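You operate a simulated robot arm through the tools that you are given. There is no shell and no other tool.

The job below is to be done with a simulated robot arm. You get a single attempt, and the scene is never put back.

Task
Shake off the white tray and dry it on warm air.
Fine: Shake it over the tank till the drops are off, stand it in the blue rack, set the fan knob, switch the fan on, wait for the green lamp and switch it off. Leave the other trays, the cradle and the tank's controls.

Only the result counts: the job must be done as asked and must still hold three seconds after the hand-in. Knocking over, shifting, dropping, spilling or breaking anything else fails it.

Robot
A 7-joint arm with a three-finger gripper, fixed in place. Base frame: the origin is on the floor under the middle of its stand, x ahead of it, y to its left, z up. Lengths are in m, angles in rad, forces in N, time in s.
It reaches about 1.342 m from its shoulder. Its first joint turns from -2.897 to 2.897 rad. Payload 2.69 kg.
Tool frame: the origin (TCP) lies between the finger pads and is the grasp point; the fingertips stand 0.03 m ahead of it; z points along the fingers, y is the line along which they close. The gripper opens to 0.128 m; its body begins 0.117 m behind the TCP.
Orientation is that of the tool frame in the base frame, as a unit quaternion [x, y, z, w]. With the fingers straight down and closing along the base's y, the tool's x points along the base's -x, its y along +y and its z along -z.

Tools
- The arm moves only by the tool drive_tool. Its arguments are lists of equal length, an entry for each row: "dp": the shift along the tool's x, y, z in cm, a list of three; "angular": the turn, a rotation vector about the tool's x, y, z in rad, a list of three. In form: {"dp": [[x, y, z], ...], "angular": [[wx, wy, wz], ...]}. A call has 1 to 20 rows; each row shifts and turns the commanded pose from where the row before left it, along the tool's axes as they then stand. "grip" is the finger opening in cm, from 0 to 12.8, set as the call begins (left out, the last holds). Rows are played at 5 a second. More than 0.05 m and 0.15 rad between two rows, or a gripper value outside its range, and nothing of the call is played. A pose out of reach is approached as far as the arm can. The call stops where the force on the tool passes 90 N (or 10 N more than at its start, if that is more) or the arm is blocked; 0.2 s more then pass. Each finger travels about 0.127 m/s and halts on what it meets, pressing with about 25 N; the grip force reading is that of the motor and also rises with nothing between the fingers. The clock runs only during rows and for 0.2 s after the last one: add rows that do not move to give the fingers time. It gives the time, the measured TCP pose, the force on the tool (base axes), the opening and the grip force at its end, in the units of the frame above (readings bear some noise), with the torque about the TCP (base axes, N m) and any sound that the robot's microphone picked up.
- Cameras (640 x 400 px; columns grow to the right, rows downward): "scene" is fixed at [0.219, 0.4988, 1.374]; the picture's right is [0.20, -0.98, 0.00], its down [-0.77, -0.16, -0.61] and it looks along [0.60, 0.12, -0.79] (base axes); focal length 214 px, centre (320, 200). "wrist" rides on the gripper at [0.058, 0.054, -0.131] in the tool frame; the picture's right is [-0.68, 0.74, 0.00], its down [-0.62, -0.57, -0.55] and it looks along [-0.40, -0.37, 0.84] (tool axes); focal length 234 px, centre (320, 200).
- grab_frame(camera): a new picture of that camera. No time passes.
- slide_trunk(by): moves the trunk up (or, below 0, down) by that many m; the arm rides with it, the base frame stays. It gives what a move gives, with no picture.
- point_at(camera, pixels): for up to 12 pixels [column, row] of the newest picture of that camera ("zoom" is the newest enlarged one), the place [x, y, z] in the base frame of the surface seen there, good to about 0.002 m. No time passes.
- zoom(camera, box): a new picture of the part [left, top, right, bottom] of that camera's present view, enlarged. No time passes.
- close_job(): hands the job in; it is judged then, once.

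Unless the task says otherwise, let go and move clear before handing in.

The tools are called after "Request:" as name(argument=value, ...) on one line, values as JSON. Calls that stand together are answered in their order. drive_tool: Moves the arm, as the interface text tells. Its arguments: {"type":"object","properties":{"dp":{"type":"array"},"angular":{"type":"array"},"grip":{"type":"number"}},"required":["dp","angular"]} The other tools are called the same way: slide_trunk (by) moves the trunk up or down; grab_frame (camera) takes a picture; point_at (camera, pixels) gives the place of the surface under pixels of a picture; zoom (camera, box) takes an enlarged picture of a part of a camera's view; close_job () hands the job in.

At the start:

```text
time: 0.0
eef_pos: [0.5877, 0.12, 1.3292]
tcp_rot: [0.0, 1.0, 0.0, 0.0]
force: [0.0, 0.5, 0.2]
moment: [0.0, -0.03, -0.01]
opening: 0.1282
grasp_force: 0.0
trunk travel left (down, up): [-0.15, 0.2]
```

scene: 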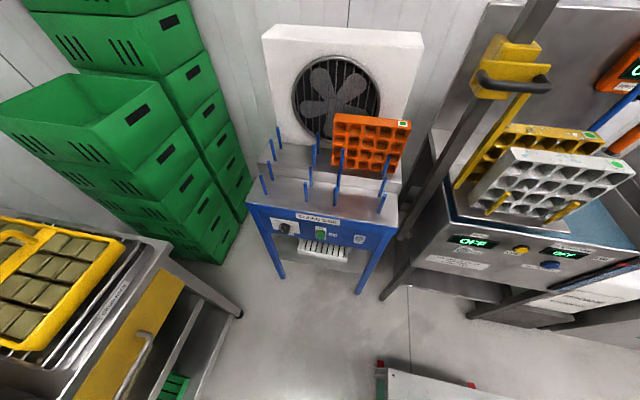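
wrist: 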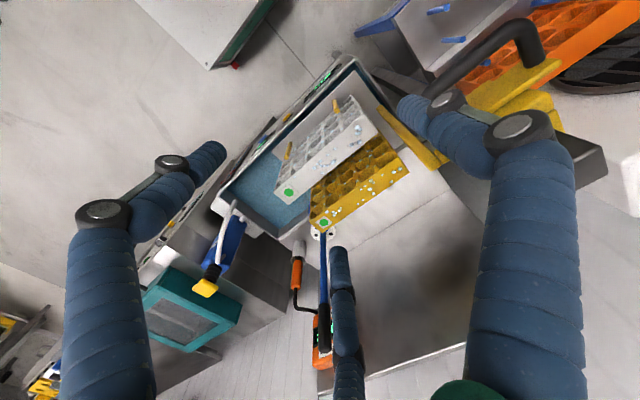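

The scene picture shows the white tray and a yellow tray over the tank (around 550,185), the blue rack with an orange tray (around 330,200), and a fan behind it. I'll zoom in on these to read the labels and geometry.

Request:
zoom(camera="scene", box=[420, 90, 640, 280])

Request:
zoom(camera="scene", box=[230, 100, 430, 280])

Request:
zoom(camera="wrist", box=[200, 50, 440, 240])

```text
2.11 times, centred on (530, 185) of scene
```

zoom: 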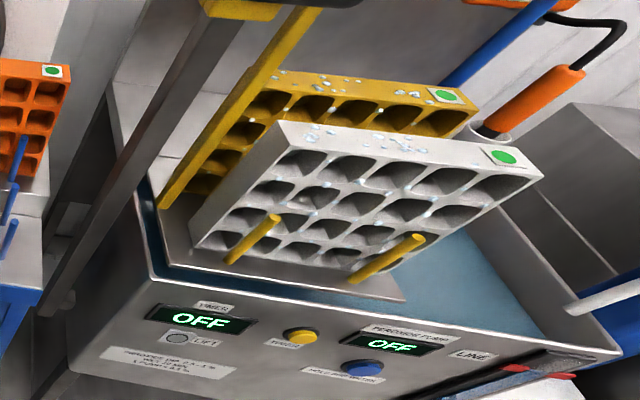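

```text
2.22 times, centred on (330, 190) of scene
```

zoom: 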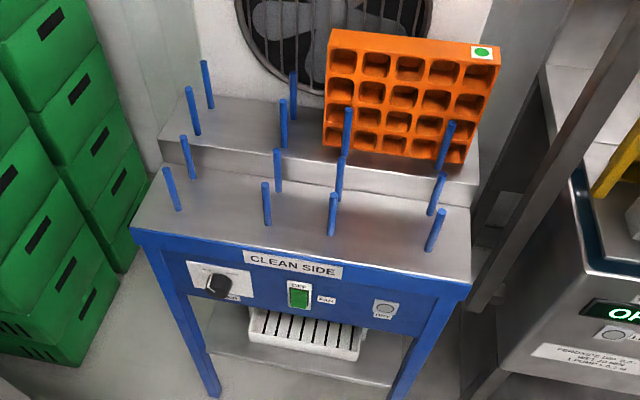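

```text
2.11 times, centred on (320, 145) of wrist
```

zoom: 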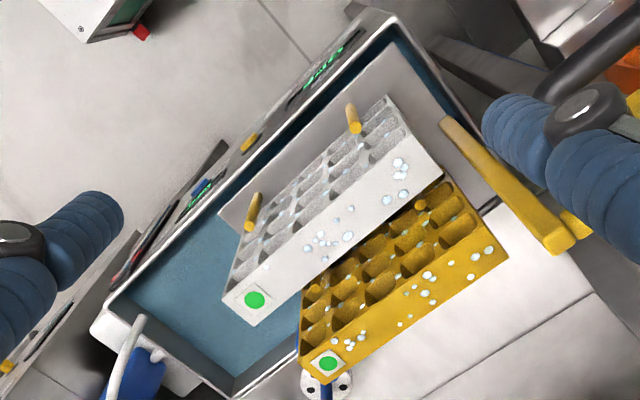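

The white tray stands on edge in the lifted cradle, with drops on its upper edge; the blue rack has pegs on two steps, with a knob, a green fan switch and a lamp on its front. I'll zoom in on the rack's front panel and measure key points.

Request:
zoom(camera="scene", box=[265, 205, 345, 255])

Request:
zoom(camera="scene", box=[320, 205, 400, 255])

Request:
point_at(camera="scene", pixels=[[516, 155], [628, 165], [615, 180], [509, 165], [470, 205], [555, 218], [500, 205], [565, 212], [510, 130], [600, 142], [470, 240], [520, 250]])

```text
8.00 times, centred on (305, 230) of scene
```

zoom: 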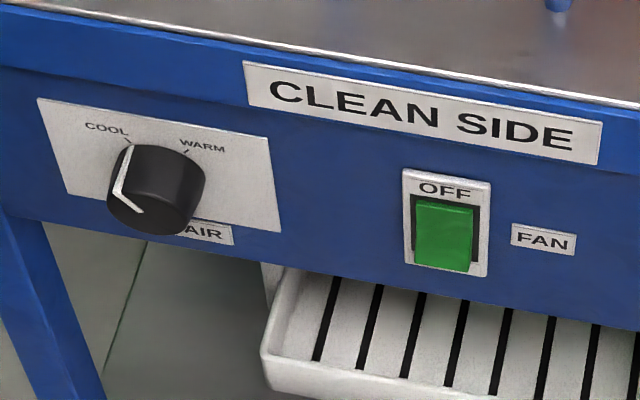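

```text
8.00 times, centred on (360, 230) of scene
```

zoom: 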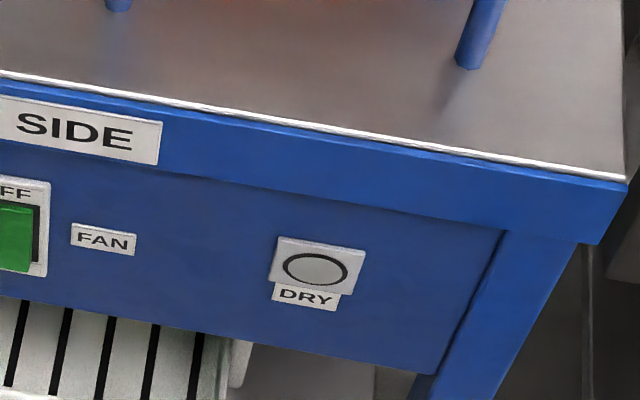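

```text
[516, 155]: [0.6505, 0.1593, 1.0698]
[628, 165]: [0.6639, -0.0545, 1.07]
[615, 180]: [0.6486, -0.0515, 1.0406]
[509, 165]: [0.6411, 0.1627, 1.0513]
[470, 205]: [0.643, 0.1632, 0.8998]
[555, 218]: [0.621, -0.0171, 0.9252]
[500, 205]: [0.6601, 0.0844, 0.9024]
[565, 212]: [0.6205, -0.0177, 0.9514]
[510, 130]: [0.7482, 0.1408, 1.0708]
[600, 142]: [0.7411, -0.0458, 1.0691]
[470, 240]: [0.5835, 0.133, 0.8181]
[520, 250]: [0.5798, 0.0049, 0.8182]
```

The knob's pointer stands at COOL and must go to WARM; the switch is marked OFF at its top. Now I'll zoom on the white tray again to measure its corners and the cradle's pegs.

Request:
zoom(camera="scene", box=[440, 115, 640, 240])

```text
3.20 times, centred on (540, 178) of scene
```

zoom: 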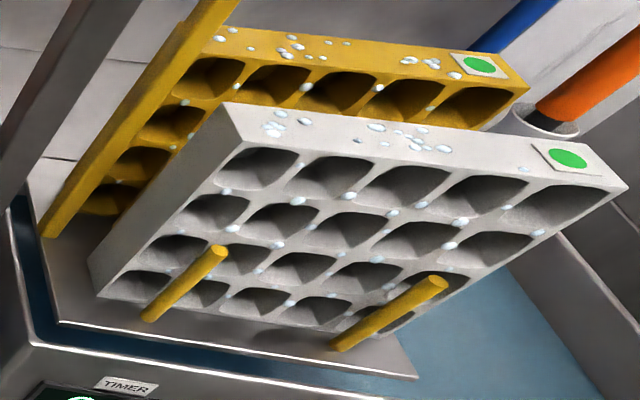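

Request:
point_at(camera="zoom", pixels=[[228, 106], [243, 142], [612, 186], [598, 160], [90, 262], [103, 295], [345, 330], [410, 332], [218, 252], [148, 316], [440, 285], [335, 345]])

Request:
point_at(camera="zoom", pixels=[[222, 30], [205, 52], [525, 90], [495, 55], [60, 325], [415, 375], [120, 240], [540, 330], [30, 350], [400, 130], [620, 190], [230, 15]])

```text
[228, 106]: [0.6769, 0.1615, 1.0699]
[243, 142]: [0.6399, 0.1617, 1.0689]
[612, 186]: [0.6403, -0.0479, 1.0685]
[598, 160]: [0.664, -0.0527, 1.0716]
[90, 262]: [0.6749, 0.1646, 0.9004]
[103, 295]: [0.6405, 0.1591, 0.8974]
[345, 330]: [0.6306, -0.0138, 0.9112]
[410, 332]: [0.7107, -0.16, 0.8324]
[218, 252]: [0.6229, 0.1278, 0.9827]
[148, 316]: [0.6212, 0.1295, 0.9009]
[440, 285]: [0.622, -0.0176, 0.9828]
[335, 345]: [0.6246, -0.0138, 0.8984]
```

```text
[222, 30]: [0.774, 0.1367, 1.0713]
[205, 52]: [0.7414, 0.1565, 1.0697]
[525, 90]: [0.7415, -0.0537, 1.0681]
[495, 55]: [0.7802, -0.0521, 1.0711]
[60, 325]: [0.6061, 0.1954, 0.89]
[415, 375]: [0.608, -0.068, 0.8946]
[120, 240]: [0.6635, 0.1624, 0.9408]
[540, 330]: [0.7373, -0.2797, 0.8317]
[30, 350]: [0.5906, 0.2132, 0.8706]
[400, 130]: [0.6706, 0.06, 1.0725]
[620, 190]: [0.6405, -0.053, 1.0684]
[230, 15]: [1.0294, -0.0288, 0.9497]
```

The white tray spans x 0.640–0.678, y −0.055–0.163, z 0.895–1.070, standing behind cradle pegs at x≈0.622. Next I'll measure the rack's pegs, its steps, the orange tray and the panel.

Request:
zoom(camera="scene", box=[240, 110, 420, 225])

```text
3.48 times, centred on (330, 168) of scene
```

zoom: 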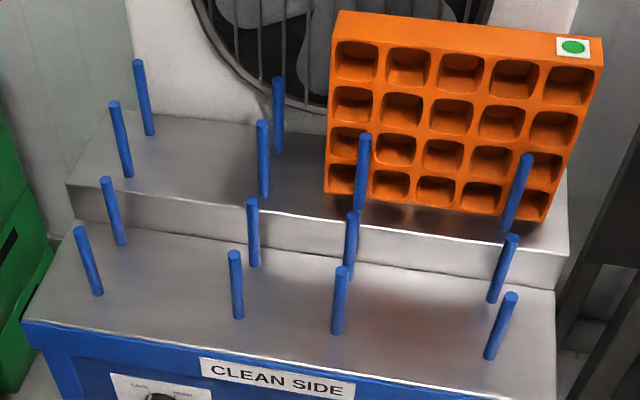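

Request:
point_at(camera="zoom", pixels=[[79, 230], [98, 292], [106, 182], [121, 242], [234, 255], [238, 316], [252, 201], [255, 262], [341, 270], [338, 331], [352, 216], [349, 270]])

Request:
point_at(camera="zoom", pixels=[[511, 296], [490, 357], [511, 238], [494, 300], [114, 105], [128, 175], [138, 63], [150, 133], [263, 124], [263, 194], [278, 80], [278, 150]])

Request:
point_at(camera="zoom", pixels=[[364, 138], [360, 205], [525, 158], [508, 228], [340, 14], [335, 35], [600, 45], [597, 68], [330, 190], [548, 220], [290, 290], [200, 165]])

Request:
point_at(camera="zoom", pixels=[[28, 320], [555, 395], [555, 292], [85, 222], [70, 185], [110, 110], [565, 255], [300, 100], [200, 40], [300, 220], [300, 240], [560, 180]])

```text
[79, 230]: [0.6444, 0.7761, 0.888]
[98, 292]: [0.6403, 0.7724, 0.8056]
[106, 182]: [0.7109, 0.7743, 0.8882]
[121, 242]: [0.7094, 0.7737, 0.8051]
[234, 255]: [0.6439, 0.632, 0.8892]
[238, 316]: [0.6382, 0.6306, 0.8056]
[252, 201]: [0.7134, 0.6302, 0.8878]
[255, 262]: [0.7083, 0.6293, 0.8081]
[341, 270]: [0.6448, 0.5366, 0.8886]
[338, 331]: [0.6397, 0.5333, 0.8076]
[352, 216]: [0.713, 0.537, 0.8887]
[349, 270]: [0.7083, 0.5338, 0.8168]
```

```text
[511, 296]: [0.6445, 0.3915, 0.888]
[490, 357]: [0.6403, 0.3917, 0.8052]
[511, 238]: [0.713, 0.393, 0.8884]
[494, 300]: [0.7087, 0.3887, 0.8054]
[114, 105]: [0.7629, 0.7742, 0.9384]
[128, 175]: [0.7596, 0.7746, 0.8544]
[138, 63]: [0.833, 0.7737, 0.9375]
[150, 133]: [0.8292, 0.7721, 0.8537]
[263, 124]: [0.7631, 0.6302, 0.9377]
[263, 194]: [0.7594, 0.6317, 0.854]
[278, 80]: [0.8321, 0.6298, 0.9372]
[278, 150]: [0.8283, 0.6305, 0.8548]
```

```text
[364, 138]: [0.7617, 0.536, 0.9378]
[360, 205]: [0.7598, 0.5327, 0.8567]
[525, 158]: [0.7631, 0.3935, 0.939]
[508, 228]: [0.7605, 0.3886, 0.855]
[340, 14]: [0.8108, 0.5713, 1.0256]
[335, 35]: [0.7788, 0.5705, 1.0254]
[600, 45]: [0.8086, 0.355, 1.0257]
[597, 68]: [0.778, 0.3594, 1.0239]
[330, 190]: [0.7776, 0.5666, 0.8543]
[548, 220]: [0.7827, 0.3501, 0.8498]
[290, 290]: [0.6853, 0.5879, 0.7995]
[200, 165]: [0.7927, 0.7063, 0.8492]
```

```text
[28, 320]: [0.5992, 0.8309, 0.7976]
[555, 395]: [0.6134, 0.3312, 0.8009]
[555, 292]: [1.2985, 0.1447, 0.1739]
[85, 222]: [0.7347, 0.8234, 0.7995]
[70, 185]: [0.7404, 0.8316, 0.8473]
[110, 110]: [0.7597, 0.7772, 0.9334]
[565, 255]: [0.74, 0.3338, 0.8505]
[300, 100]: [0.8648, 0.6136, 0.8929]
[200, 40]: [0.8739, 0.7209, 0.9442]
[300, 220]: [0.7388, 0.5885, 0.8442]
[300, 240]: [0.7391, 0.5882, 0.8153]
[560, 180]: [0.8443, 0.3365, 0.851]
```

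Lower step pegs stand at x≈0.645/0.713 with slots centred at y≈0.703 and 0.463, step tops at z 0.800 and 0.850. Now I'll locate the post with the yellow bracket and black handle (505,80), and the tank surroundings, as obstacles between.

Request:
zoom(camera="scene", box=[360, 0, 640, 175])

Request:
point_at(camera="scene", pixels=[[484, 80], [515, 86], [547, 80], [520, 40], [480, 60], [500, 95], [545, 10], [470, 110], [430, 190], [395, 280], [530, 65], [465, 180]])

Request:
point_at(camera="scene", pixels=[[620, 75], [600, 90], [630, 85], [620, 140], [608, 110], [595, 15], [635, 20], [480, 10], [460, 60], [440, 130], [450, 20], [560, 60]])

```text
2.29 times, centred on (500, 88) of scene
```

zoom: 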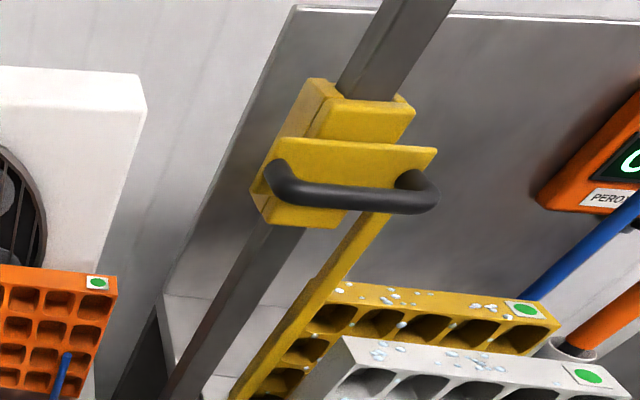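

```text
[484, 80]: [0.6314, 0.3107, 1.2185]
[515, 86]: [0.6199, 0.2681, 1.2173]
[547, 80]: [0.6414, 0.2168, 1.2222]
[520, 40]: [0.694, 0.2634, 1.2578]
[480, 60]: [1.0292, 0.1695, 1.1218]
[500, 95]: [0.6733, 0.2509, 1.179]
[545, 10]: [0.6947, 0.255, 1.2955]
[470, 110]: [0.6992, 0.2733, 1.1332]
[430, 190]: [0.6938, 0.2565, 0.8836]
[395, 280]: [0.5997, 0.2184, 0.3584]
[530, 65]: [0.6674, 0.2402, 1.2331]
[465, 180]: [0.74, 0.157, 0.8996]
```

```text
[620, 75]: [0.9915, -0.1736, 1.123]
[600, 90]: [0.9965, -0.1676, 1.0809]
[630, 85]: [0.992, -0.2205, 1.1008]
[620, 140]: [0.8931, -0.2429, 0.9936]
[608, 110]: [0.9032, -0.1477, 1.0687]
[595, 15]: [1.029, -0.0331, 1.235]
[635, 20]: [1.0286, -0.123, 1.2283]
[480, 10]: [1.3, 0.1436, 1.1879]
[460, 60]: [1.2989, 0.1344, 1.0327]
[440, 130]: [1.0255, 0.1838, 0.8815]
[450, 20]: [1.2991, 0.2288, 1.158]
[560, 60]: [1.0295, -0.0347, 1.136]
```

The hoist post is at (0.70, 0.26), with its carriage at z 1.18–1.26 and the black handle reaching out to x≈0.62, so I must go around it. Now I'll learn how the three fingers close: I'll turn the tool +90° about its z while narrowing the fingers to 8 cm, staying at the present height.

Request:
drive_tool(dp=[[0, 0, 0], [0, 0, 0], [0, 0, 0], [0, 0, 0], [0, 0, 0]], angular=[[0, 0, 0], [0, 0, 0], [0, 0, 0], [0, 0, 0], [0, 0, 0]], grip=4.0)

Request:
grab_frame(camera="wrist")

Request:
grab_frame(camera="scene")

```text
time: 1.2
eef_pos: [0.5862, 0.1197, 1.3287]
tcp_rot: [0.001, 1.0, -0.001, 0.0]
force: [-1.0, -0.3, 1.1]
moment: [0.01, 0.02, -0.01]
opening: 0.0398
grasp_force: 0.1
trunk travel left (down, up): [-0.15, 0.2]
```

```text
taken
```

wrist: 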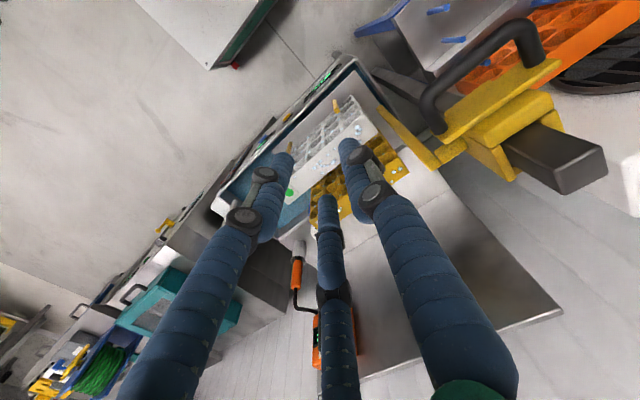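

```text
taken
```

scene: 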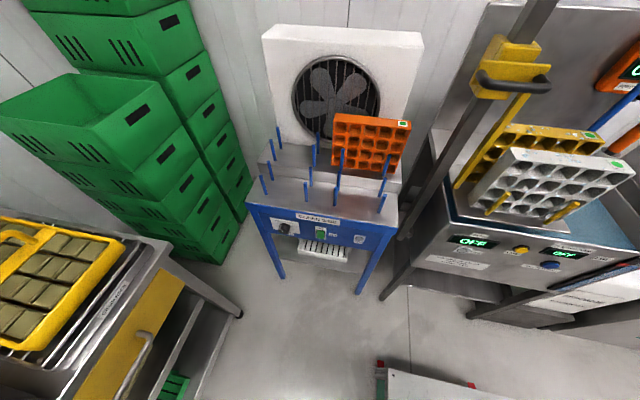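

At 4 cm the three tips at (290,155), (350,145) and (328,200) seem to converge toward the centre. I'll zoom to see the finger shapes better, then close further to see how they travel.

Request:
zoom(camera="wrist", box=[200, 100, 440, 250])

Request:
point_at(camera="wrist", pixels=[[285, 157], [275, 205], [262, 175], [243, 215], [350, 145], [372, 150], [374, 195], [350, 180], [328, 200], [328, 250], [333, 295], [340, 220]])

```text
2.67 times, centred on (320, 175) of wrist
```

zoom: 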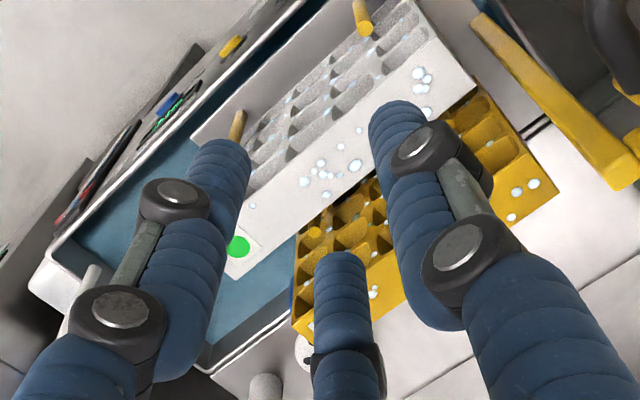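

```text
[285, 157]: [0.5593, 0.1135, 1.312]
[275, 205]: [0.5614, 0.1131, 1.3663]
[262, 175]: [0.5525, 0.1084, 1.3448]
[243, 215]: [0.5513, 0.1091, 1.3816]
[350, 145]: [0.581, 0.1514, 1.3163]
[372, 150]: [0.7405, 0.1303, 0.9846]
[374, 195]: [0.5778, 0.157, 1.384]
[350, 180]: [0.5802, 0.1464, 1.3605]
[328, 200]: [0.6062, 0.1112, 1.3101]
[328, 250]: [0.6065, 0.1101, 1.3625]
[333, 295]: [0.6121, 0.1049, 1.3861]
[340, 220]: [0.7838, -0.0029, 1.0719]
```

The fingers close concentrically (three jaws at 90°, 210°, 330° with the lone finger on tool +y), so gripping the plate works with the lone finger on one face and two on the other. I'll measure the yellow hoist bar near the tray's path and the panel's controls before moving.

Request:
zoom(camera="scene", box=[440, 60, 600, 220])

Request:
point_at(camera="scene", pixels=[[517, 105], [508, 118], [500, 130], [490, 145], [480, 158], [470, 172], [460, 185], [336, 97], [380, 100], [295, 90], [420, 40], [268, 35]])

Request:
zoom(camera="scene", box=[265, 205, 345, 255])

```text
2.50 times, centred on (520, 140) of scene
```

zoom: 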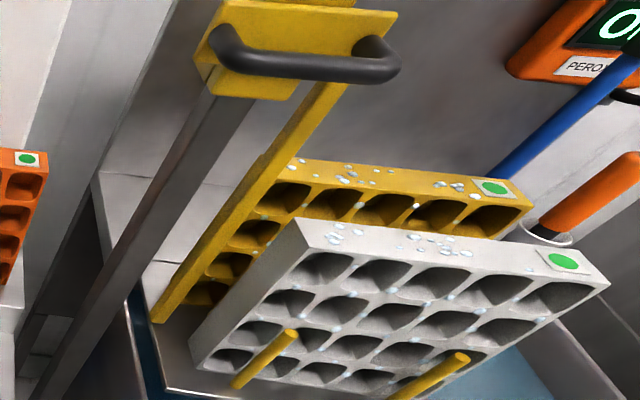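

```text
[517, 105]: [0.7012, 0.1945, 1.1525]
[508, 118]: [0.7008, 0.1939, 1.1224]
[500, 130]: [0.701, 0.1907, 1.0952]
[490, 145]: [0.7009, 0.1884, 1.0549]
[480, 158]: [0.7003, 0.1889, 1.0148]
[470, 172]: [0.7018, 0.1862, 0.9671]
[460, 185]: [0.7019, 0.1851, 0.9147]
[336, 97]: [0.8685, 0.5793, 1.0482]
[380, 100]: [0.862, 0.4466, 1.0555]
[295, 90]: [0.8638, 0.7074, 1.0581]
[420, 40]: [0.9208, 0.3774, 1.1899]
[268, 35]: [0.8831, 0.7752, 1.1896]
```

```text
8.00 times, centred on (305, 230) of scene
```

zoom: 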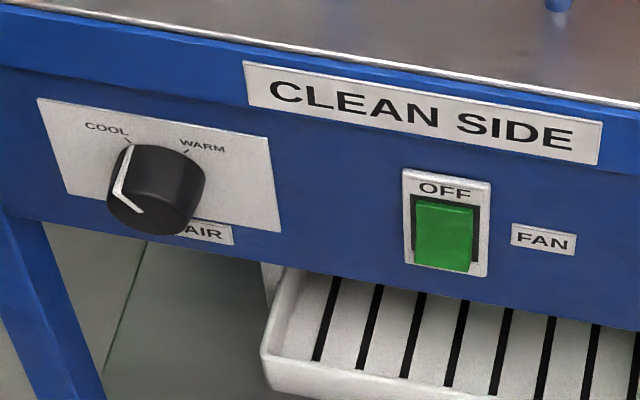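

The hoist bar is vertical at x≈0.70, y≈0.175–0.195, clear of the tray's y-extent (0.163). I'll measure the knob, switch and lamp on the panel from this zoomed picture.

Request:
point_at(camera="zoom", pixels=[[125, 178], [168, 170], [155, 210], [190, 180], [123, 148], [140, 210], [110, 190], [155, 150], [50, 110], [260, 140], [130, 140], [186, 152]])

Request:
point_at(camera="zoom", pixels=[[445, 215], [443, 240], [440, 265], [420, 235], [468, 240], [408, 175], [485, 275], [410, 265], [300, 150], [545, 240], [300, 300], [445, 188]])

Request:
point_at(camera="scene", pixels=[[359, 239], [300, 245], [325, 255], [330, 262], [268, 240], [385, 275], [275, 260], [320, 205], [390, 215], [253, 205]])

```text
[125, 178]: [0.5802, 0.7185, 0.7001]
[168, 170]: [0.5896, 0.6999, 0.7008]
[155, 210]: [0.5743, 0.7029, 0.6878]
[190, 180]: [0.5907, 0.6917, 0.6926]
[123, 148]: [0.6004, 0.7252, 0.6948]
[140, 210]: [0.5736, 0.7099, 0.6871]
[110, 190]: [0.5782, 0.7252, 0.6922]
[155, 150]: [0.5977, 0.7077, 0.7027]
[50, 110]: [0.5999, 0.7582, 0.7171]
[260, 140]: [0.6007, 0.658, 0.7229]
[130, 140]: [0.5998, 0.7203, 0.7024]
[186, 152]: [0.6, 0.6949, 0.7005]
```

```text
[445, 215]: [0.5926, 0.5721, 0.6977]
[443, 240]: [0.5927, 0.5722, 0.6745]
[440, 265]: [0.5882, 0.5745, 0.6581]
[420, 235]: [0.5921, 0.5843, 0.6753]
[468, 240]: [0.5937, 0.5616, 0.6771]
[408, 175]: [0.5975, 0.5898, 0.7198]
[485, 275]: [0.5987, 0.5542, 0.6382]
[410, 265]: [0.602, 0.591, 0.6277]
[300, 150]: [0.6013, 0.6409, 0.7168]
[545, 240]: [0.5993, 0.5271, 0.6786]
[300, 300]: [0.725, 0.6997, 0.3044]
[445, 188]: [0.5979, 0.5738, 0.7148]
```

```text
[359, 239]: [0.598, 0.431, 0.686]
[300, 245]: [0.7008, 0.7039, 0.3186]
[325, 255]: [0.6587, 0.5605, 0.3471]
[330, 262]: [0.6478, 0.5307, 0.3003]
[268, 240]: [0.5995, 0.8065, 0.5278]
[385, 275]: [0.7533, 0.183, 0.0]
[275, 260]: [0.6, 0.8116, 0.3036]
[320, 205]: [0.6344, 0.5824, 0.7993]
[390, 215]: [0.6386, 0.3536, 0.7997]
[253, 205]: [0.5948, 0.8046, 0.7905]
```

The panel face is at x=0.600, with the knob near (0.575, 0.708, 0.68), the rocker at (0.59, 0.572, 0.68) and the lamp at (0.598, 0.431, 0.686). Now I'll turn the tool −90° about its z (lone finger to the front) and set the opening to 10 cm.

Request:
drive_tool(dp=[[0, 0, 0], [0, 0, 0], [0, 0, 0], [0, 0, 0], [0, 0, 0], [0, 0, 0], [0, 0, 0], [0, 0, 0], [0, 0, 0], [0, 0, 0], [0, 0, 0], [0, 0, 0]], angular=[[0, 0, -0.1428], [0, 0, -0.1428], [0, 0, -0.1428], [0, 0, -0.1428], [0, 0, -0.1428], [0, 0, -0.1428], [0, 0, -0.1428], [0, 0, -0.1428], [0, 0, -0.1428], [0, 0, -0.1428], [0, 0, -0.1428], [0, 0, 0]], grip=10.0)

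Request:
grab_frame(camera="wrist")

```text
time: 3.8
eef_pos: [0.5857, 0.1204, 1.3277]
tcp_rot: [-0.707, 0.707, 0.0, 0.0]
force: [-0.1, 0.1, 0.3]
moment: [0.03, -0.02, 0.02]
opening: 0.0998
grasp_force: 0.0
trunk travel left (down, up): [-0.15, 0.2]
```

```text
taken
```

wrist: 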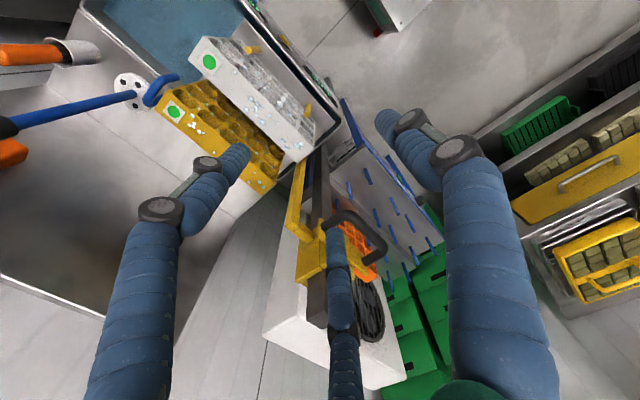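

The tool now points down with its x along −y and y along −x. I'll move over the tray at x≈0.669, y≈0.054 and come down to z≈1.20, above its top at 1.07.

Request:
drive_tool(dp=[[2.2, -2.8, 0], [2.2, -2.8, 0], [2.2, -2.7, 0], [0, 0, 3.2], [0, 0, 3.2], [0, 0, 3.2], [0, 0, 3.2], [0, 0, 0]], angular=[[0, 0, 0], [0, 0, 0], [0, 0, 0], [0, 0, 0], [0, 0, 0], [0, 0, 0], [0, 0, 0], [0, 0, 0]])

Request:
grab_frame(camera="wrist")

Request:
grab_frame(camera="scene")

```text
time: 5.6
eef_pos: [0.67, 0.0537, 1.2011]
tcp_rot: [-0.707, 0.707, -0.001, 0.0]
force: [0.2, 0.7, -0.6]
moment: [0.0, 0.0, 0.0]
opening: 0.0997
grasp_force: 0.0
trunk travel left (down, up): [-0.15, 0.2]
```

```text
taken
```

wrist: 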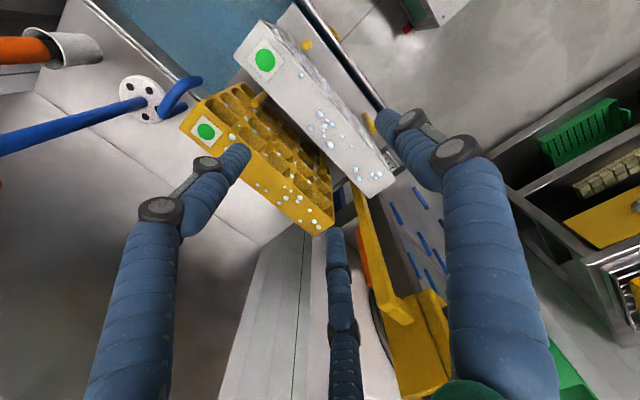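

```text
taken
```

scene: 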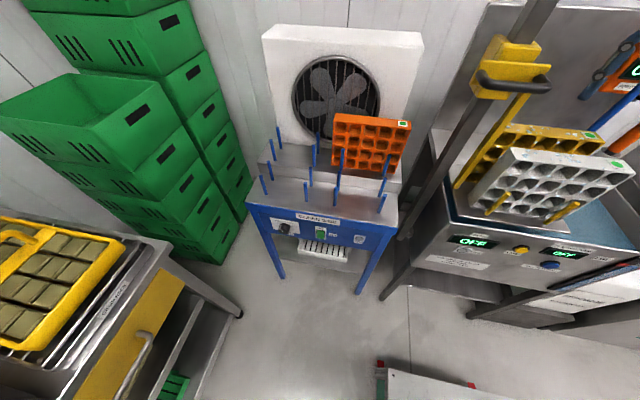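

The white tray's drop-covered top edge runs from (262,30) to (378,190) in the wrist view. I'll measure its edges precisely before descending.

Request:
zoom(camera="wrist", box=[180, 10, 440, 240])

Request:
point_at(camera="wrist", pixels=[[240, 58], [258, 24], [290, 110], [310, 85], [330, 150], [350, 130], [365, 190], [392, 178], [300, 98], [322, 205], [240, 95], [280, 150]])

```text
1.74 times, centred on (310, 125) of wrist
```

zoom: 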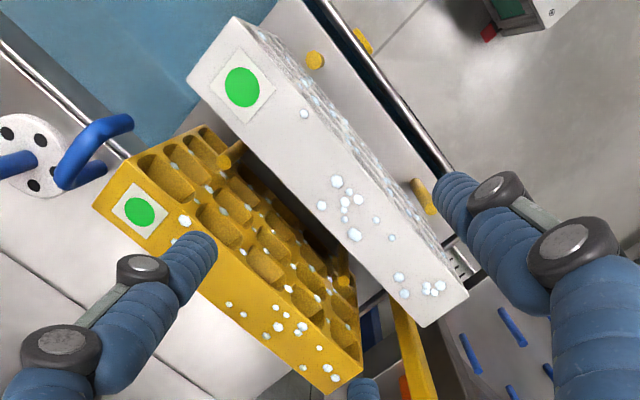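

```text
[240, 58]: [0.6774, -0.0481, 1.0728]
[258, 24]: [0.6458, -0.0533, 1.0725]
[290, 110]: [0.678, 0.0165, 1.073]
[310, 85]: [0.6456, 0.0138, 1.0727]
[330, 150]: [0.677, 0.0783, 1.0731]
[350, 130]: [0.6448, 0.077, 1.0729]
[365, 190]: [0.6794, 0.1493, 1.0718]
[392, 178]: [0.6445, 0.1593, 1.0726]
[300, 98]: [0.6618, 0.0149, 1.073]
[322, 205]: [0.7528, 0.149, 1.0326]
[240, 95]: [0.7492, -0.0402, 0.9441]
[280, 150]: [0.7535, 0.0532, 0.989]
```

The tray's top edge spans x 0.640–0.680 at z 1.072, centred on y≈0.054, so the TCP at x=0.670 is right for all three fingers to meet it together. I'll descend to z≈1.04.

Request:
drive_tool(dp=[[0, 0, 3.5], [0, 0, 3.5], [0, 0, 3.0], [0, 0, 2.5], [0, 0, 2.0], [0, 0, 1.6], [0, 0, 0]], angular=[[0, 0, 0], [0, 0, 0], [0, 0, 0], [0, 0, 0], [0, 0, 0], [0, 0, 0], [0, 0, 0]])

Request:
grab_frame(camera="wrist")

Request:
grab_frame(camera="scene")

```text
time: 7.2
eef_pos: [0.6687, 0.0539, 1.0384]
tcp_rot: [-0.706, 0.708, 0.0, 0.0]
force: [-0.1, 0.2, 0.0]
moment: [0.0, 0.0, -0.01]
opening: 0.1
grasp_force: 0.0
trunk travel left (down, up): [-0.15, 0.2]
```

```text
taken
```

wrist: 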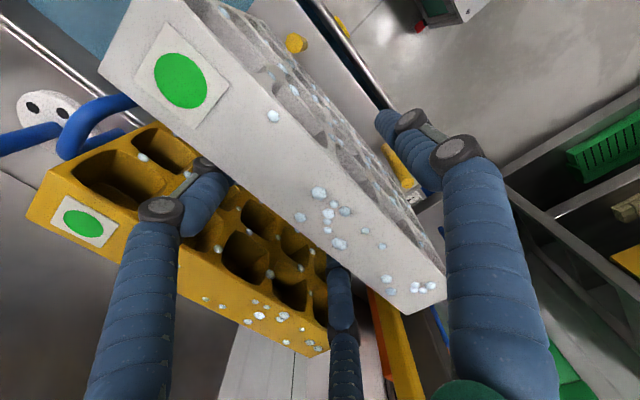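

```text
taken
```

scene: 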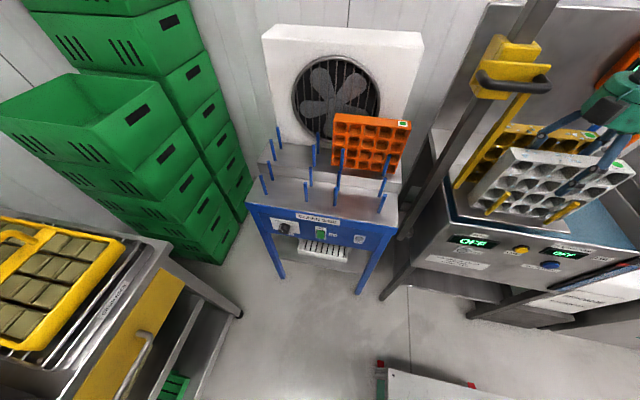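

The fingers straddle the white tray with no contact force (reading ~0 N), clear of the yellow tray. I'll close to a target of 4.5 cm and give the fingers time.

Request:
drive_tool(dp=[[0, 0, 0], [0, 0, 0], [0, 0, 0], [0, 0, 0], [0, 0, 0]], angular=[[0, 0, 0], [0, 0, 0], [0, 0, 0], [0, 0, 0], [0, 0, 0]], grip=4.5)

Request:
grab_frame(camera="wrist")

Request:
zoom(camera="scene", box=[440, 80, 640, 240])

```text
time: 8.4
eef_pos: [0.6697, 0.0538, 1.0388]
tcp_rot: [-0.707, 0.708, 0.0, 0.0]
force: [-1.1, 0.4, 0.2]
moment: [-0.03, -0.03, -0.02]
opening: 0.0596
grasp_force: 25.4
trunk travel left (down, up): [-0.15, 0.2]
```

```text
taken
```

wrist: 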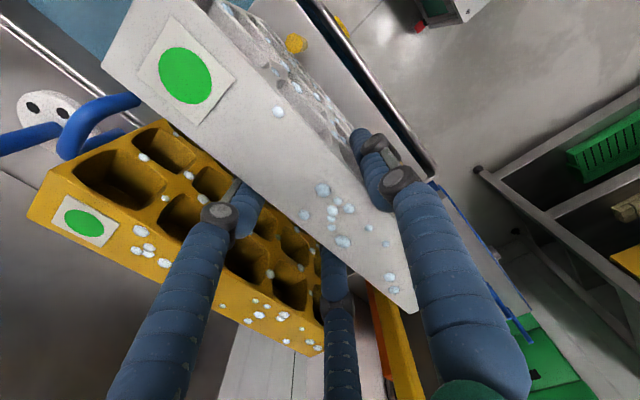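

```text
2.50 times, centred on (540, 160) of scene
```

zoom: 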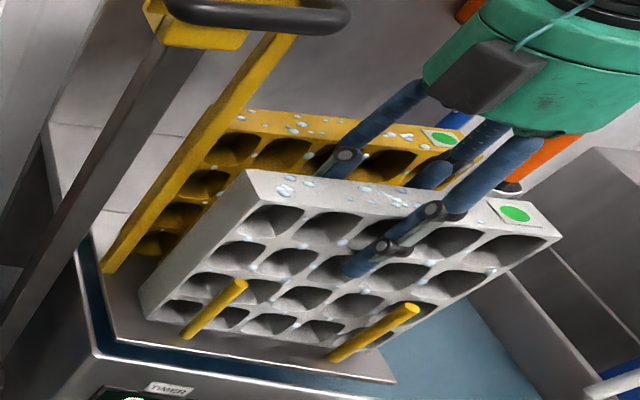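

The grip closed at 5.96 cm with 25 N, as computed. I'll lift straight up by 5 cm first and check that the tray follows.

Request:
drive_tool(dp=[[0, 0, -0.5], [0, 0, -1.0], [0, 0, -1.5], [0, 0, -2.0], [0, 0, 0]], angular=[[0, 0, 0], [0, 0, 0], [0, 0, 0], [0, 0, 0], [0, 0, 0]])

Request:
grab_frame(camera="wrist")

Request:
zoom(camera="scene", box=[440, 80, 640, 240])

```text
time: 9.6
eef_pos: [0.6693, 0.0539, 1.0896]
tcp_rot: [-0.706, 0.708, 0.0, 0.0]
force: [0.4, 0.8, -0.3]
moment: [-0.02, -0.02, 0.03]
opening: 0.0596
grasp_force: 24.9
trunk travel left (down, up): [-0.15, 0.2]
```

```text
taken
```

wrist: 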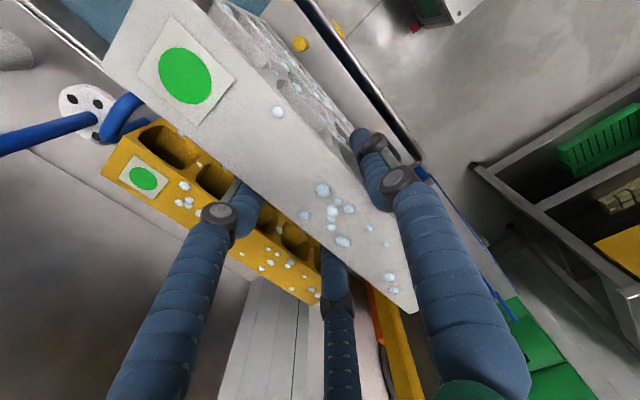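

```text
2.50 times, centred on (540, 160) of scene
```

zoom: 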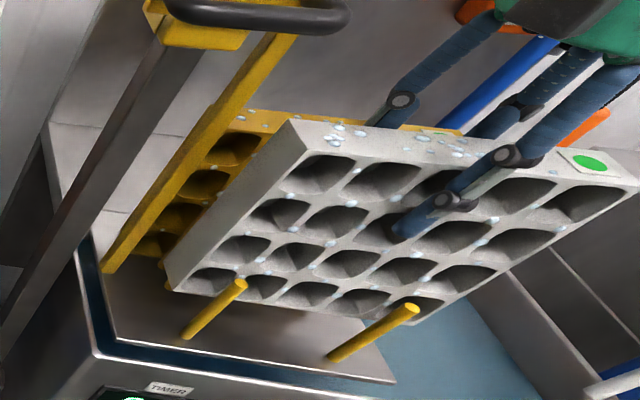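

The tray hangs squarely in the grip (drops still on its top edge, cradle pegs now clear of its lower edge). I'll raise it to z≈1.19, then shift 5 cm toward −y, away from the hoist carriage but still over the tank.

Request:
drive_tool(dp=[[0, 0, -2.5], [0, 0, -2.5], [0, 0, -2.5], [0, 0, -2.5], [2.5, 0, 0], [2.5, 0, 0], [0, 0, 0]], angular=[[0, 0, 0], [0, 0, 0], [0, 0, 0], [0, 0, 0], [0, 0, 0], [0, 0, 0], [0, 0, 0]])

Request:
grab_frame(camera="wrist")

Request:
grab_frame(camera="scene")

```text
time: 11.2
eef_pos: [0.6699, 0.0027, 1.1897]
tcp_rot: [-0.706, 0.708, 0.0, -0.001]
force: [0.2, -0.1, -2.4]
moment: [0.02, -0.02, 0.02]
opening: 0.0598
grasp_force: 24.9
trunk travel left (down, up): [-0.15, 0.2]
```

```text
taken
```

wrist: 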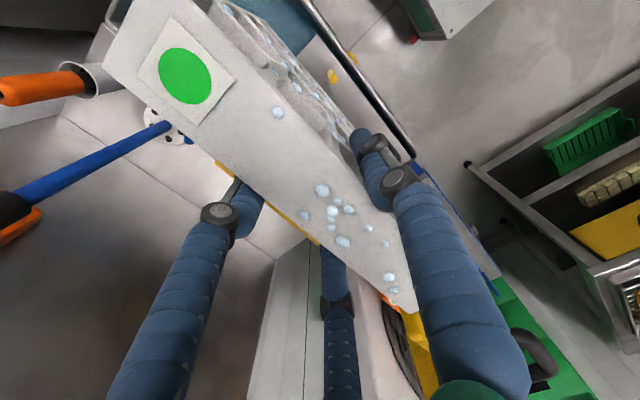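

```text
taken
```

scene: 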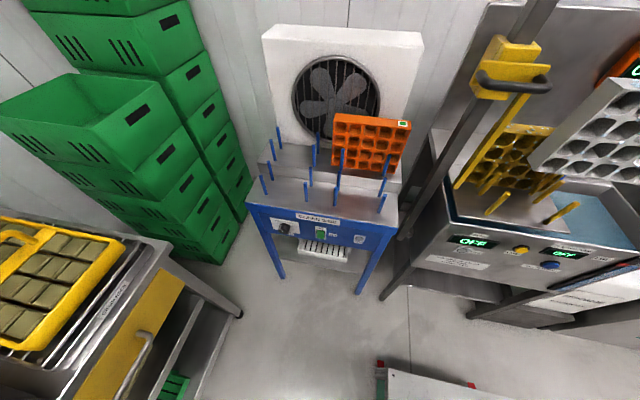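

The tray is now above the tank with its drops still on. Before shaking I'll check the tank rim's extents.

Request:
point_at(camera="scene", pixels=[[446, 222], [450, 208], [435, 160], [432, 135], [540, 232], [630, 248], [580, 205], [620, 200], [600, 235], [455, 215], [448, 190], [638, 215]])

Request:
zoom(camera="scene", box=[420, 100, 640, 280])

```text
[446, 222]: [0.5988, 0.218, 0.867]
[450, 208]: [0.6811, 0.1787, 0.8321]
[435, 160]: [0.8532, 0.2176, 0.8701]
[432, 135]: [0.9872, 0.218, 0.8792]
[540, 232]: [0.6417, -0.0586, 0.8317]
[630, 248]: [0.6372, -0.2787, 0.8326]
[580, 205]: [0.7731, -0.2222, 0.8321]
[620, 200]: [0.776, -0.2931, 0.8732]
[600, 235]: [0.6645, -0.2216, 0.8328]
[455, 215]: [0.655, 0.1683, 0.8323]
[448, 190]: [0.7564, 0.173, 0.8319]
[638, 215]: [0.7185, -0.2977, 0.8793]
```

```text
2.22 times, centred on (530, 190) of scene
```

zoom: 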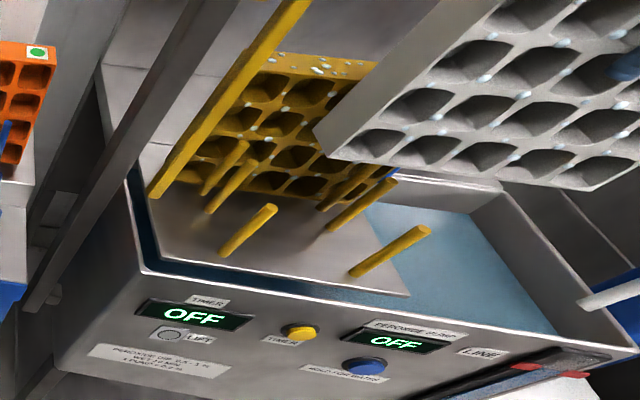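

The tank interior spans y −0.29 to 0.18 and x≥0.60, so the tray (y −0.11 to 0.11) is well over it. I'll shake up and down by 4.5 cm per row and check the drops.

Request:
drive_tool(dp=[[0, 0, -4.5], [0, 0, 4.5], [0, 0, -4.5], [0, 0, 4.5], [0, 0, -4.5], [0, 0, 4.5], [0, 0, -4.5], [0, 0, 4.5], [0, 0, -4.5], [0, 0, 4.5], [0, 0, 0]], angular=[[0, 0, 0], [0, 0, 0], [0, 0, 0], [0, 0, 0], [0, 0, 0], [0, 0, 0], [0, 0, 0], [0, 0, 0], [0, 0, 0], [0, 0, 0], [0, 0, 0]])

Request:
grab_frame(camera="wrist")

Request:
zoom(camera="scene", box=[440, 60, 640, 240])

```text
time: 13.6
eef_pos: [0.6699, 0.0048, 1.1878]
tcp_rot: [-0.706, 0.708, 0.001, -0.001]
force: [0.4, 0.7, -2.5]
moment: [-0.04, 0.03, 0.03]
opening: 0.0595
grasp_force: 24.9
trunk travel left (down, up): [-0.15, 0.2]
```

```text
taken
```

wrist: 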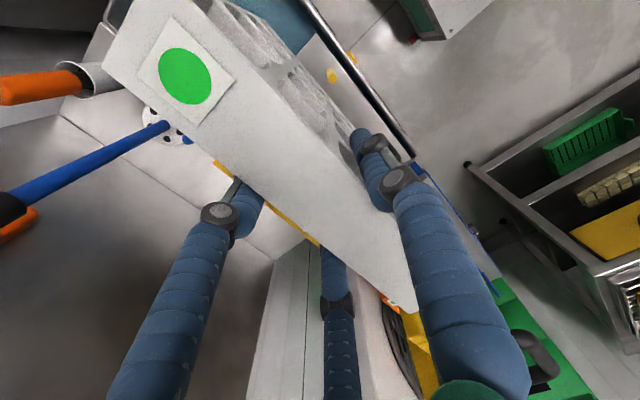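

```text
2.22 times, centred on (540, 150) of scene
```

zoom: 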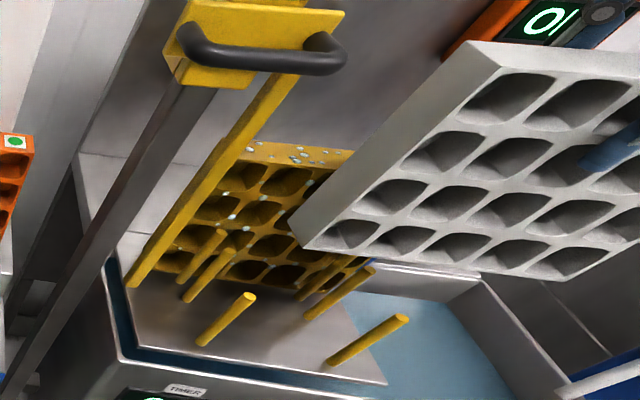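

All drops are gone from the visible faces (top edge and front cells clean at the wrist and scene pictures). I'll give it a few more shakes for the hidden face, then pull the tray back to x≈0.47 to go around the hoist handle.

Request:
drive_tool(dp=[[0, 0, -4.5], [0, 0, 4.5], [0, 0, -4.5], [0, 0, 4.5], [0, 0, -4.5], [0, 0, 4.5], [0, 0, 0]], angular=[[0, 0, 0], [0, 0, 0], [0, 0, 0], [0, 0, 0], [0, 0, 0], [0, 0, 0], [0, 0, 0]])

Request:
drive_tool(dp=[[0, 2, 0], [0, 4, 0], [0, 4, 0], [0, 4, 0], [0, 4, 0], [0, 2, 0], [0, 0, 0]], angular=[[0, 0, 0], [0, 0, 0], [0, 0, 0], [0, 0, 0], [0, 0, 0], [0, 0, 0], [0, 0, 0]])

Request:
grab_frame(camera="wrist")

Request:
grab_frame(camera="scene")

Request:
point_at(camera="scene", pixels=[[170, 245], [110, 240], [240, 310], [145, 340], [60, 290], [120, 120], [205, 175], [240, 200], [30, 330], [185, 290]])

```text
time: 15.2
eef_pos: [0.6694, 0.0037, 1.1875]
tcp_rot: [-0.707, 0.707, 0.001, 0.0]
force: [0.8, 0.9, -2.1]
moment: [-0.01, 0.05, -0.03]
opening: 0.0597
grasp_force: 25.0
trunk travel left (down, up): [-0.15, 0.2]
```

```text
time: 16.8
eef_pos: [0.4693, 0.0039, 1.1894]
tcp_rot: [-0.707, 0.708, 0.0, 0.001]
force: [0.0, -0.2, -0.8]
moment: [0.04, -0.06, 0.01]
opening: 0.0598
grasp_force: 24.9
trunk travel left (down, up): [-0.15, 0.2]
```

```text
taken
```

wrist: 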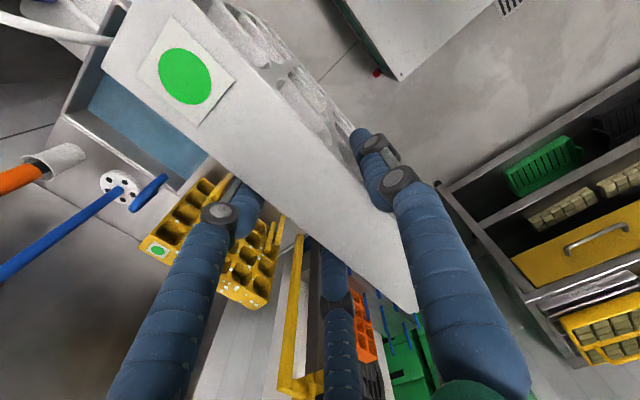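

```text
taken
```

scene: 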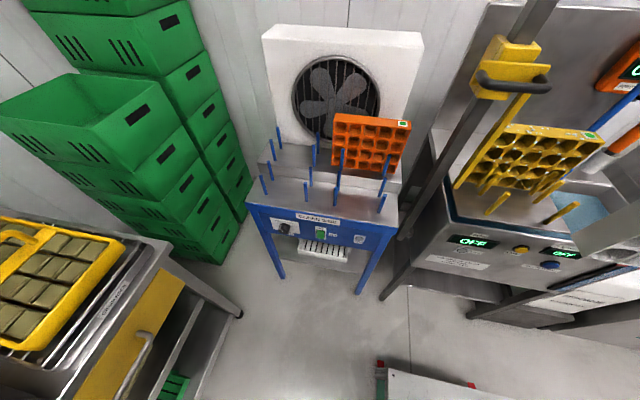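

```text
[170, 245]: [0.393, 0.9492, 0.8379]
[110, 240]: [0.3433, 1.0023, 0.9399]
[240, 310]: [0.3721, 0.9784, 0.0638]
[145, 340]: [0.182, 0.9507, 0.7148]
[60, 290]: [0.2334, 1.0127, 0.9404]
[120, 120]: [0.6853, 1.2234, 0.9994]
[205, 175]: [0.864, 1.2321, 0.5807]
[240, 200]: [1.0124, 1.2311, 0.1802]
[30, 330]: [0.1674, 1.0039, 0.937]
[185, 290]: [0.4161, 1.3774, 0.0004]
```

The tray is held clear at x≈0.47 and the left table only starts at y≈0.94. I'll carry it toward +y in two stages.

Request:
drive_tool(dp=[[-2, 0, 0], [-4, 0, 0], [-4, 0, 0], [-4, 0, 0], [-4, 0, 0], [-4, 0, 0], [-4, 0, 0], [-4, 0, 0], [-4, 0, 0], [-2, 0, 0], [0, 0, 0]], angular=[[0, 0, 0], [0, 0, 0], [0, 0, 0], [0, 0, 0], [0, 0, 0], [0, 0, 0], [0, 0, 0], [0, 0, 0], [0, 0, 0], [0, 0, 0], [0, 0, 0]])

Request:
grab_frame(camera="scene")

```text
time: 19.2
eef_pos: [0.4694, 0.3636, 1.1895]
tcp_rot: [-0.706, 0.708, -0.001, 0.0]
force: [0.6, -0.6, -1.7]
moment: [-0.05, 0.0, -0.01]
opening: 0.0597
grasp_force: 24.8
trunk travel left (down, up): [-0.15, 0.2]
```

```text
taken
```

scene: 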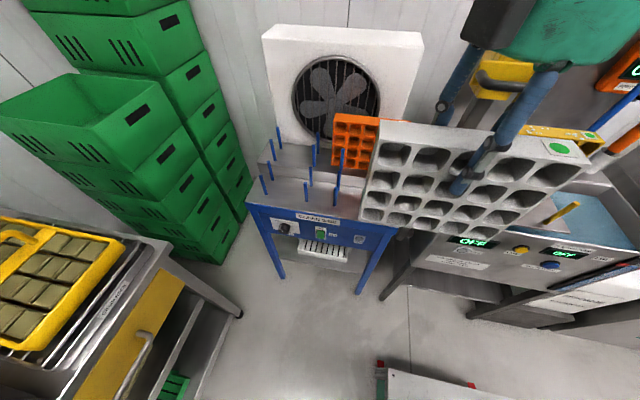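

The tray is clean, well held and clear of the handle. I'll continue to y≈0.7025, the lower-left slot's centre.

Request:
drive_tool(dp=[[-2, 0, 0], [-4, 0, 0], [-4, 0, 0], [-4, 0, 0], [-4, 0, 0], [-4, 0, 0], [-4, 0, 0], [-4, 0, 0], [-2.9, 0, 0], [-1, 0, 0], [0, 0, 0]], angular=[[0, 0, 0], [0, 0, 0], [0, 0, 0], [0, 0, 0], [0, 0, 0], [0, 0, 0], [0, 0, 0], [0, 0, 0], [0, 0, 0], [0, 0, 0], [0, 0, 0]])

Request:
grab_frame(camera="scene")

Request:
grab_frame(camera="wrist")

```text
time: 21.6
eef_pos: [0.4709, 0.7033, 1.1885]
tcp_rot: [-0.707, 0.708, 0.0, 0.0]
force: [0.0, 0.2, -2.1]
moment: [0.02, 0.01, 0.02]
opening: 0.0596
grasp_force: 25.2
trunk travel left (down, up): [-0.15, 0.2]
```

```text
taken
```

scene: 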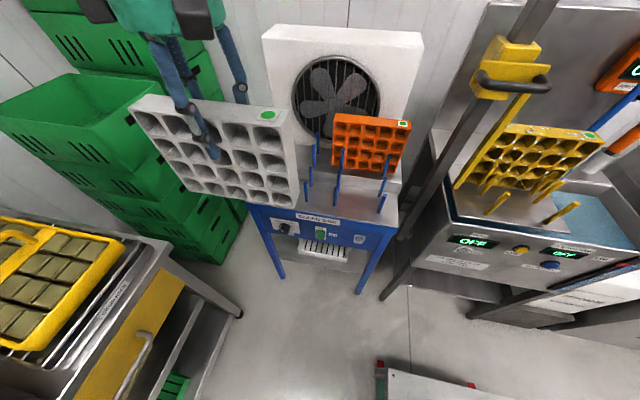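

```text
taken
```

wrist: 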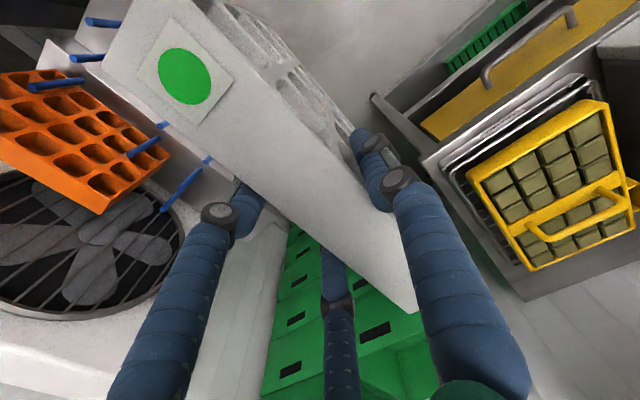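

The tray is at the rack's left with the fan and pegs free ahead. I'll move forward +x to 0.689 at this height, above the pegs.

Request:
drive_tool(dp=[[0, -2, 0], [0, -4, 0], [0, -4, 0], [0, -4, 0], [0, -4, 0], [0, -2.6, 0], [0, -1.2, 0], [0, 0, 0]], angular=[[0, 0, 0], [0, 0, 0], [0, 0, 0], [0, 0, 0], [0, 0, 0], [0, 0, 0], [0, 0, 0], [0, 0, 0]])

Request:
grab_frame(camera="scene")

Request:
grab_frame(camera="wrist")

```text
time: 23.4
eef_pos: [0.688, 0.7028, 1.188]
tcp_rot: [-0.707, 0.708, 0.001, 0.001]
force: [0.0, -0.5, -2.4]
moment: [0.06, -0.01, 0.02]
opening: 0.0599
grasp_force: 25.8
trunk travel left (down, up): [-0.15, 0.2]
```

```text
taken
```

scene: 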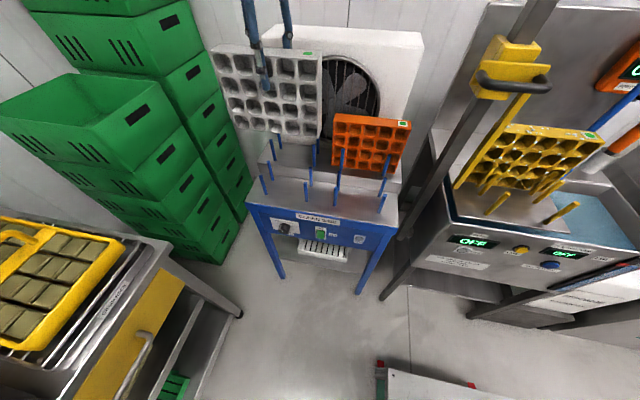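

```text
taken
```

wrist: 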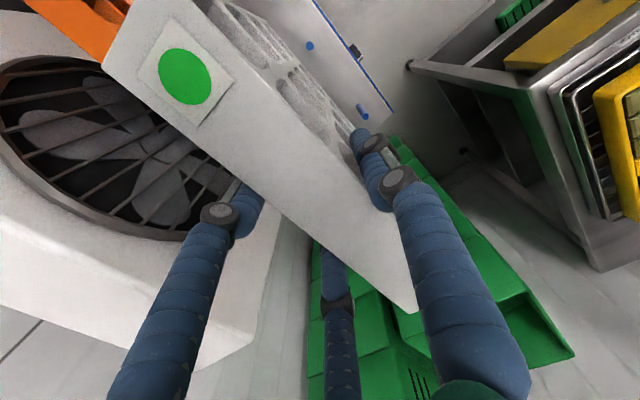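

The tray is above the lower-left slot. I'll measure its lower edge and face now to verify alignment with the pegs before lowering.

Request:
zoom(camera="scene", box=[200, 30, 360, 220])

```text
2.11 times, centred on (280, 125) of scene
```

zoom: 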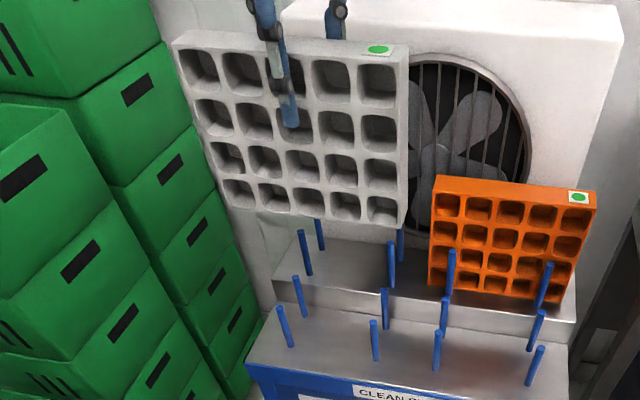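

Request:
point_at(camera="zoom", pixels=[[177, 46], [395, 62], [228, 203], [398, 224], [280, 309], [375, 323], [296, 279], [385, 291], [404, 215], [409, 45], [200, 35], [320, 218]])

```text
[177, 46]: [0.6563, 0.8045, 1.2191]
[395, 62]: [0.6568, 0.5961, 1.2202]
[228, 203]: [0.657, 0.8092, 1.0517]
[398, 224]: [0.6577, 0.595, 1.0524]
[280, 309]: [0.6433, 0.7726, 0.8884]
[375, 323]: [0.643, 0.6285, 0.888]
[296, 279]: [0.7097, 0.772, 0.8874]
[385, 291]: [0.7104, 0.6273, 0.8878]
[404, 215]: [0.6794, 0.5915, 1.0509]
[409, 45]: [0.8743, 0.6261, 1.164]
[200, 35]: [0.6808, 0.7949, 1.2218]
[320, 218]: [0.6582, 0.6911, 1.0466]
```

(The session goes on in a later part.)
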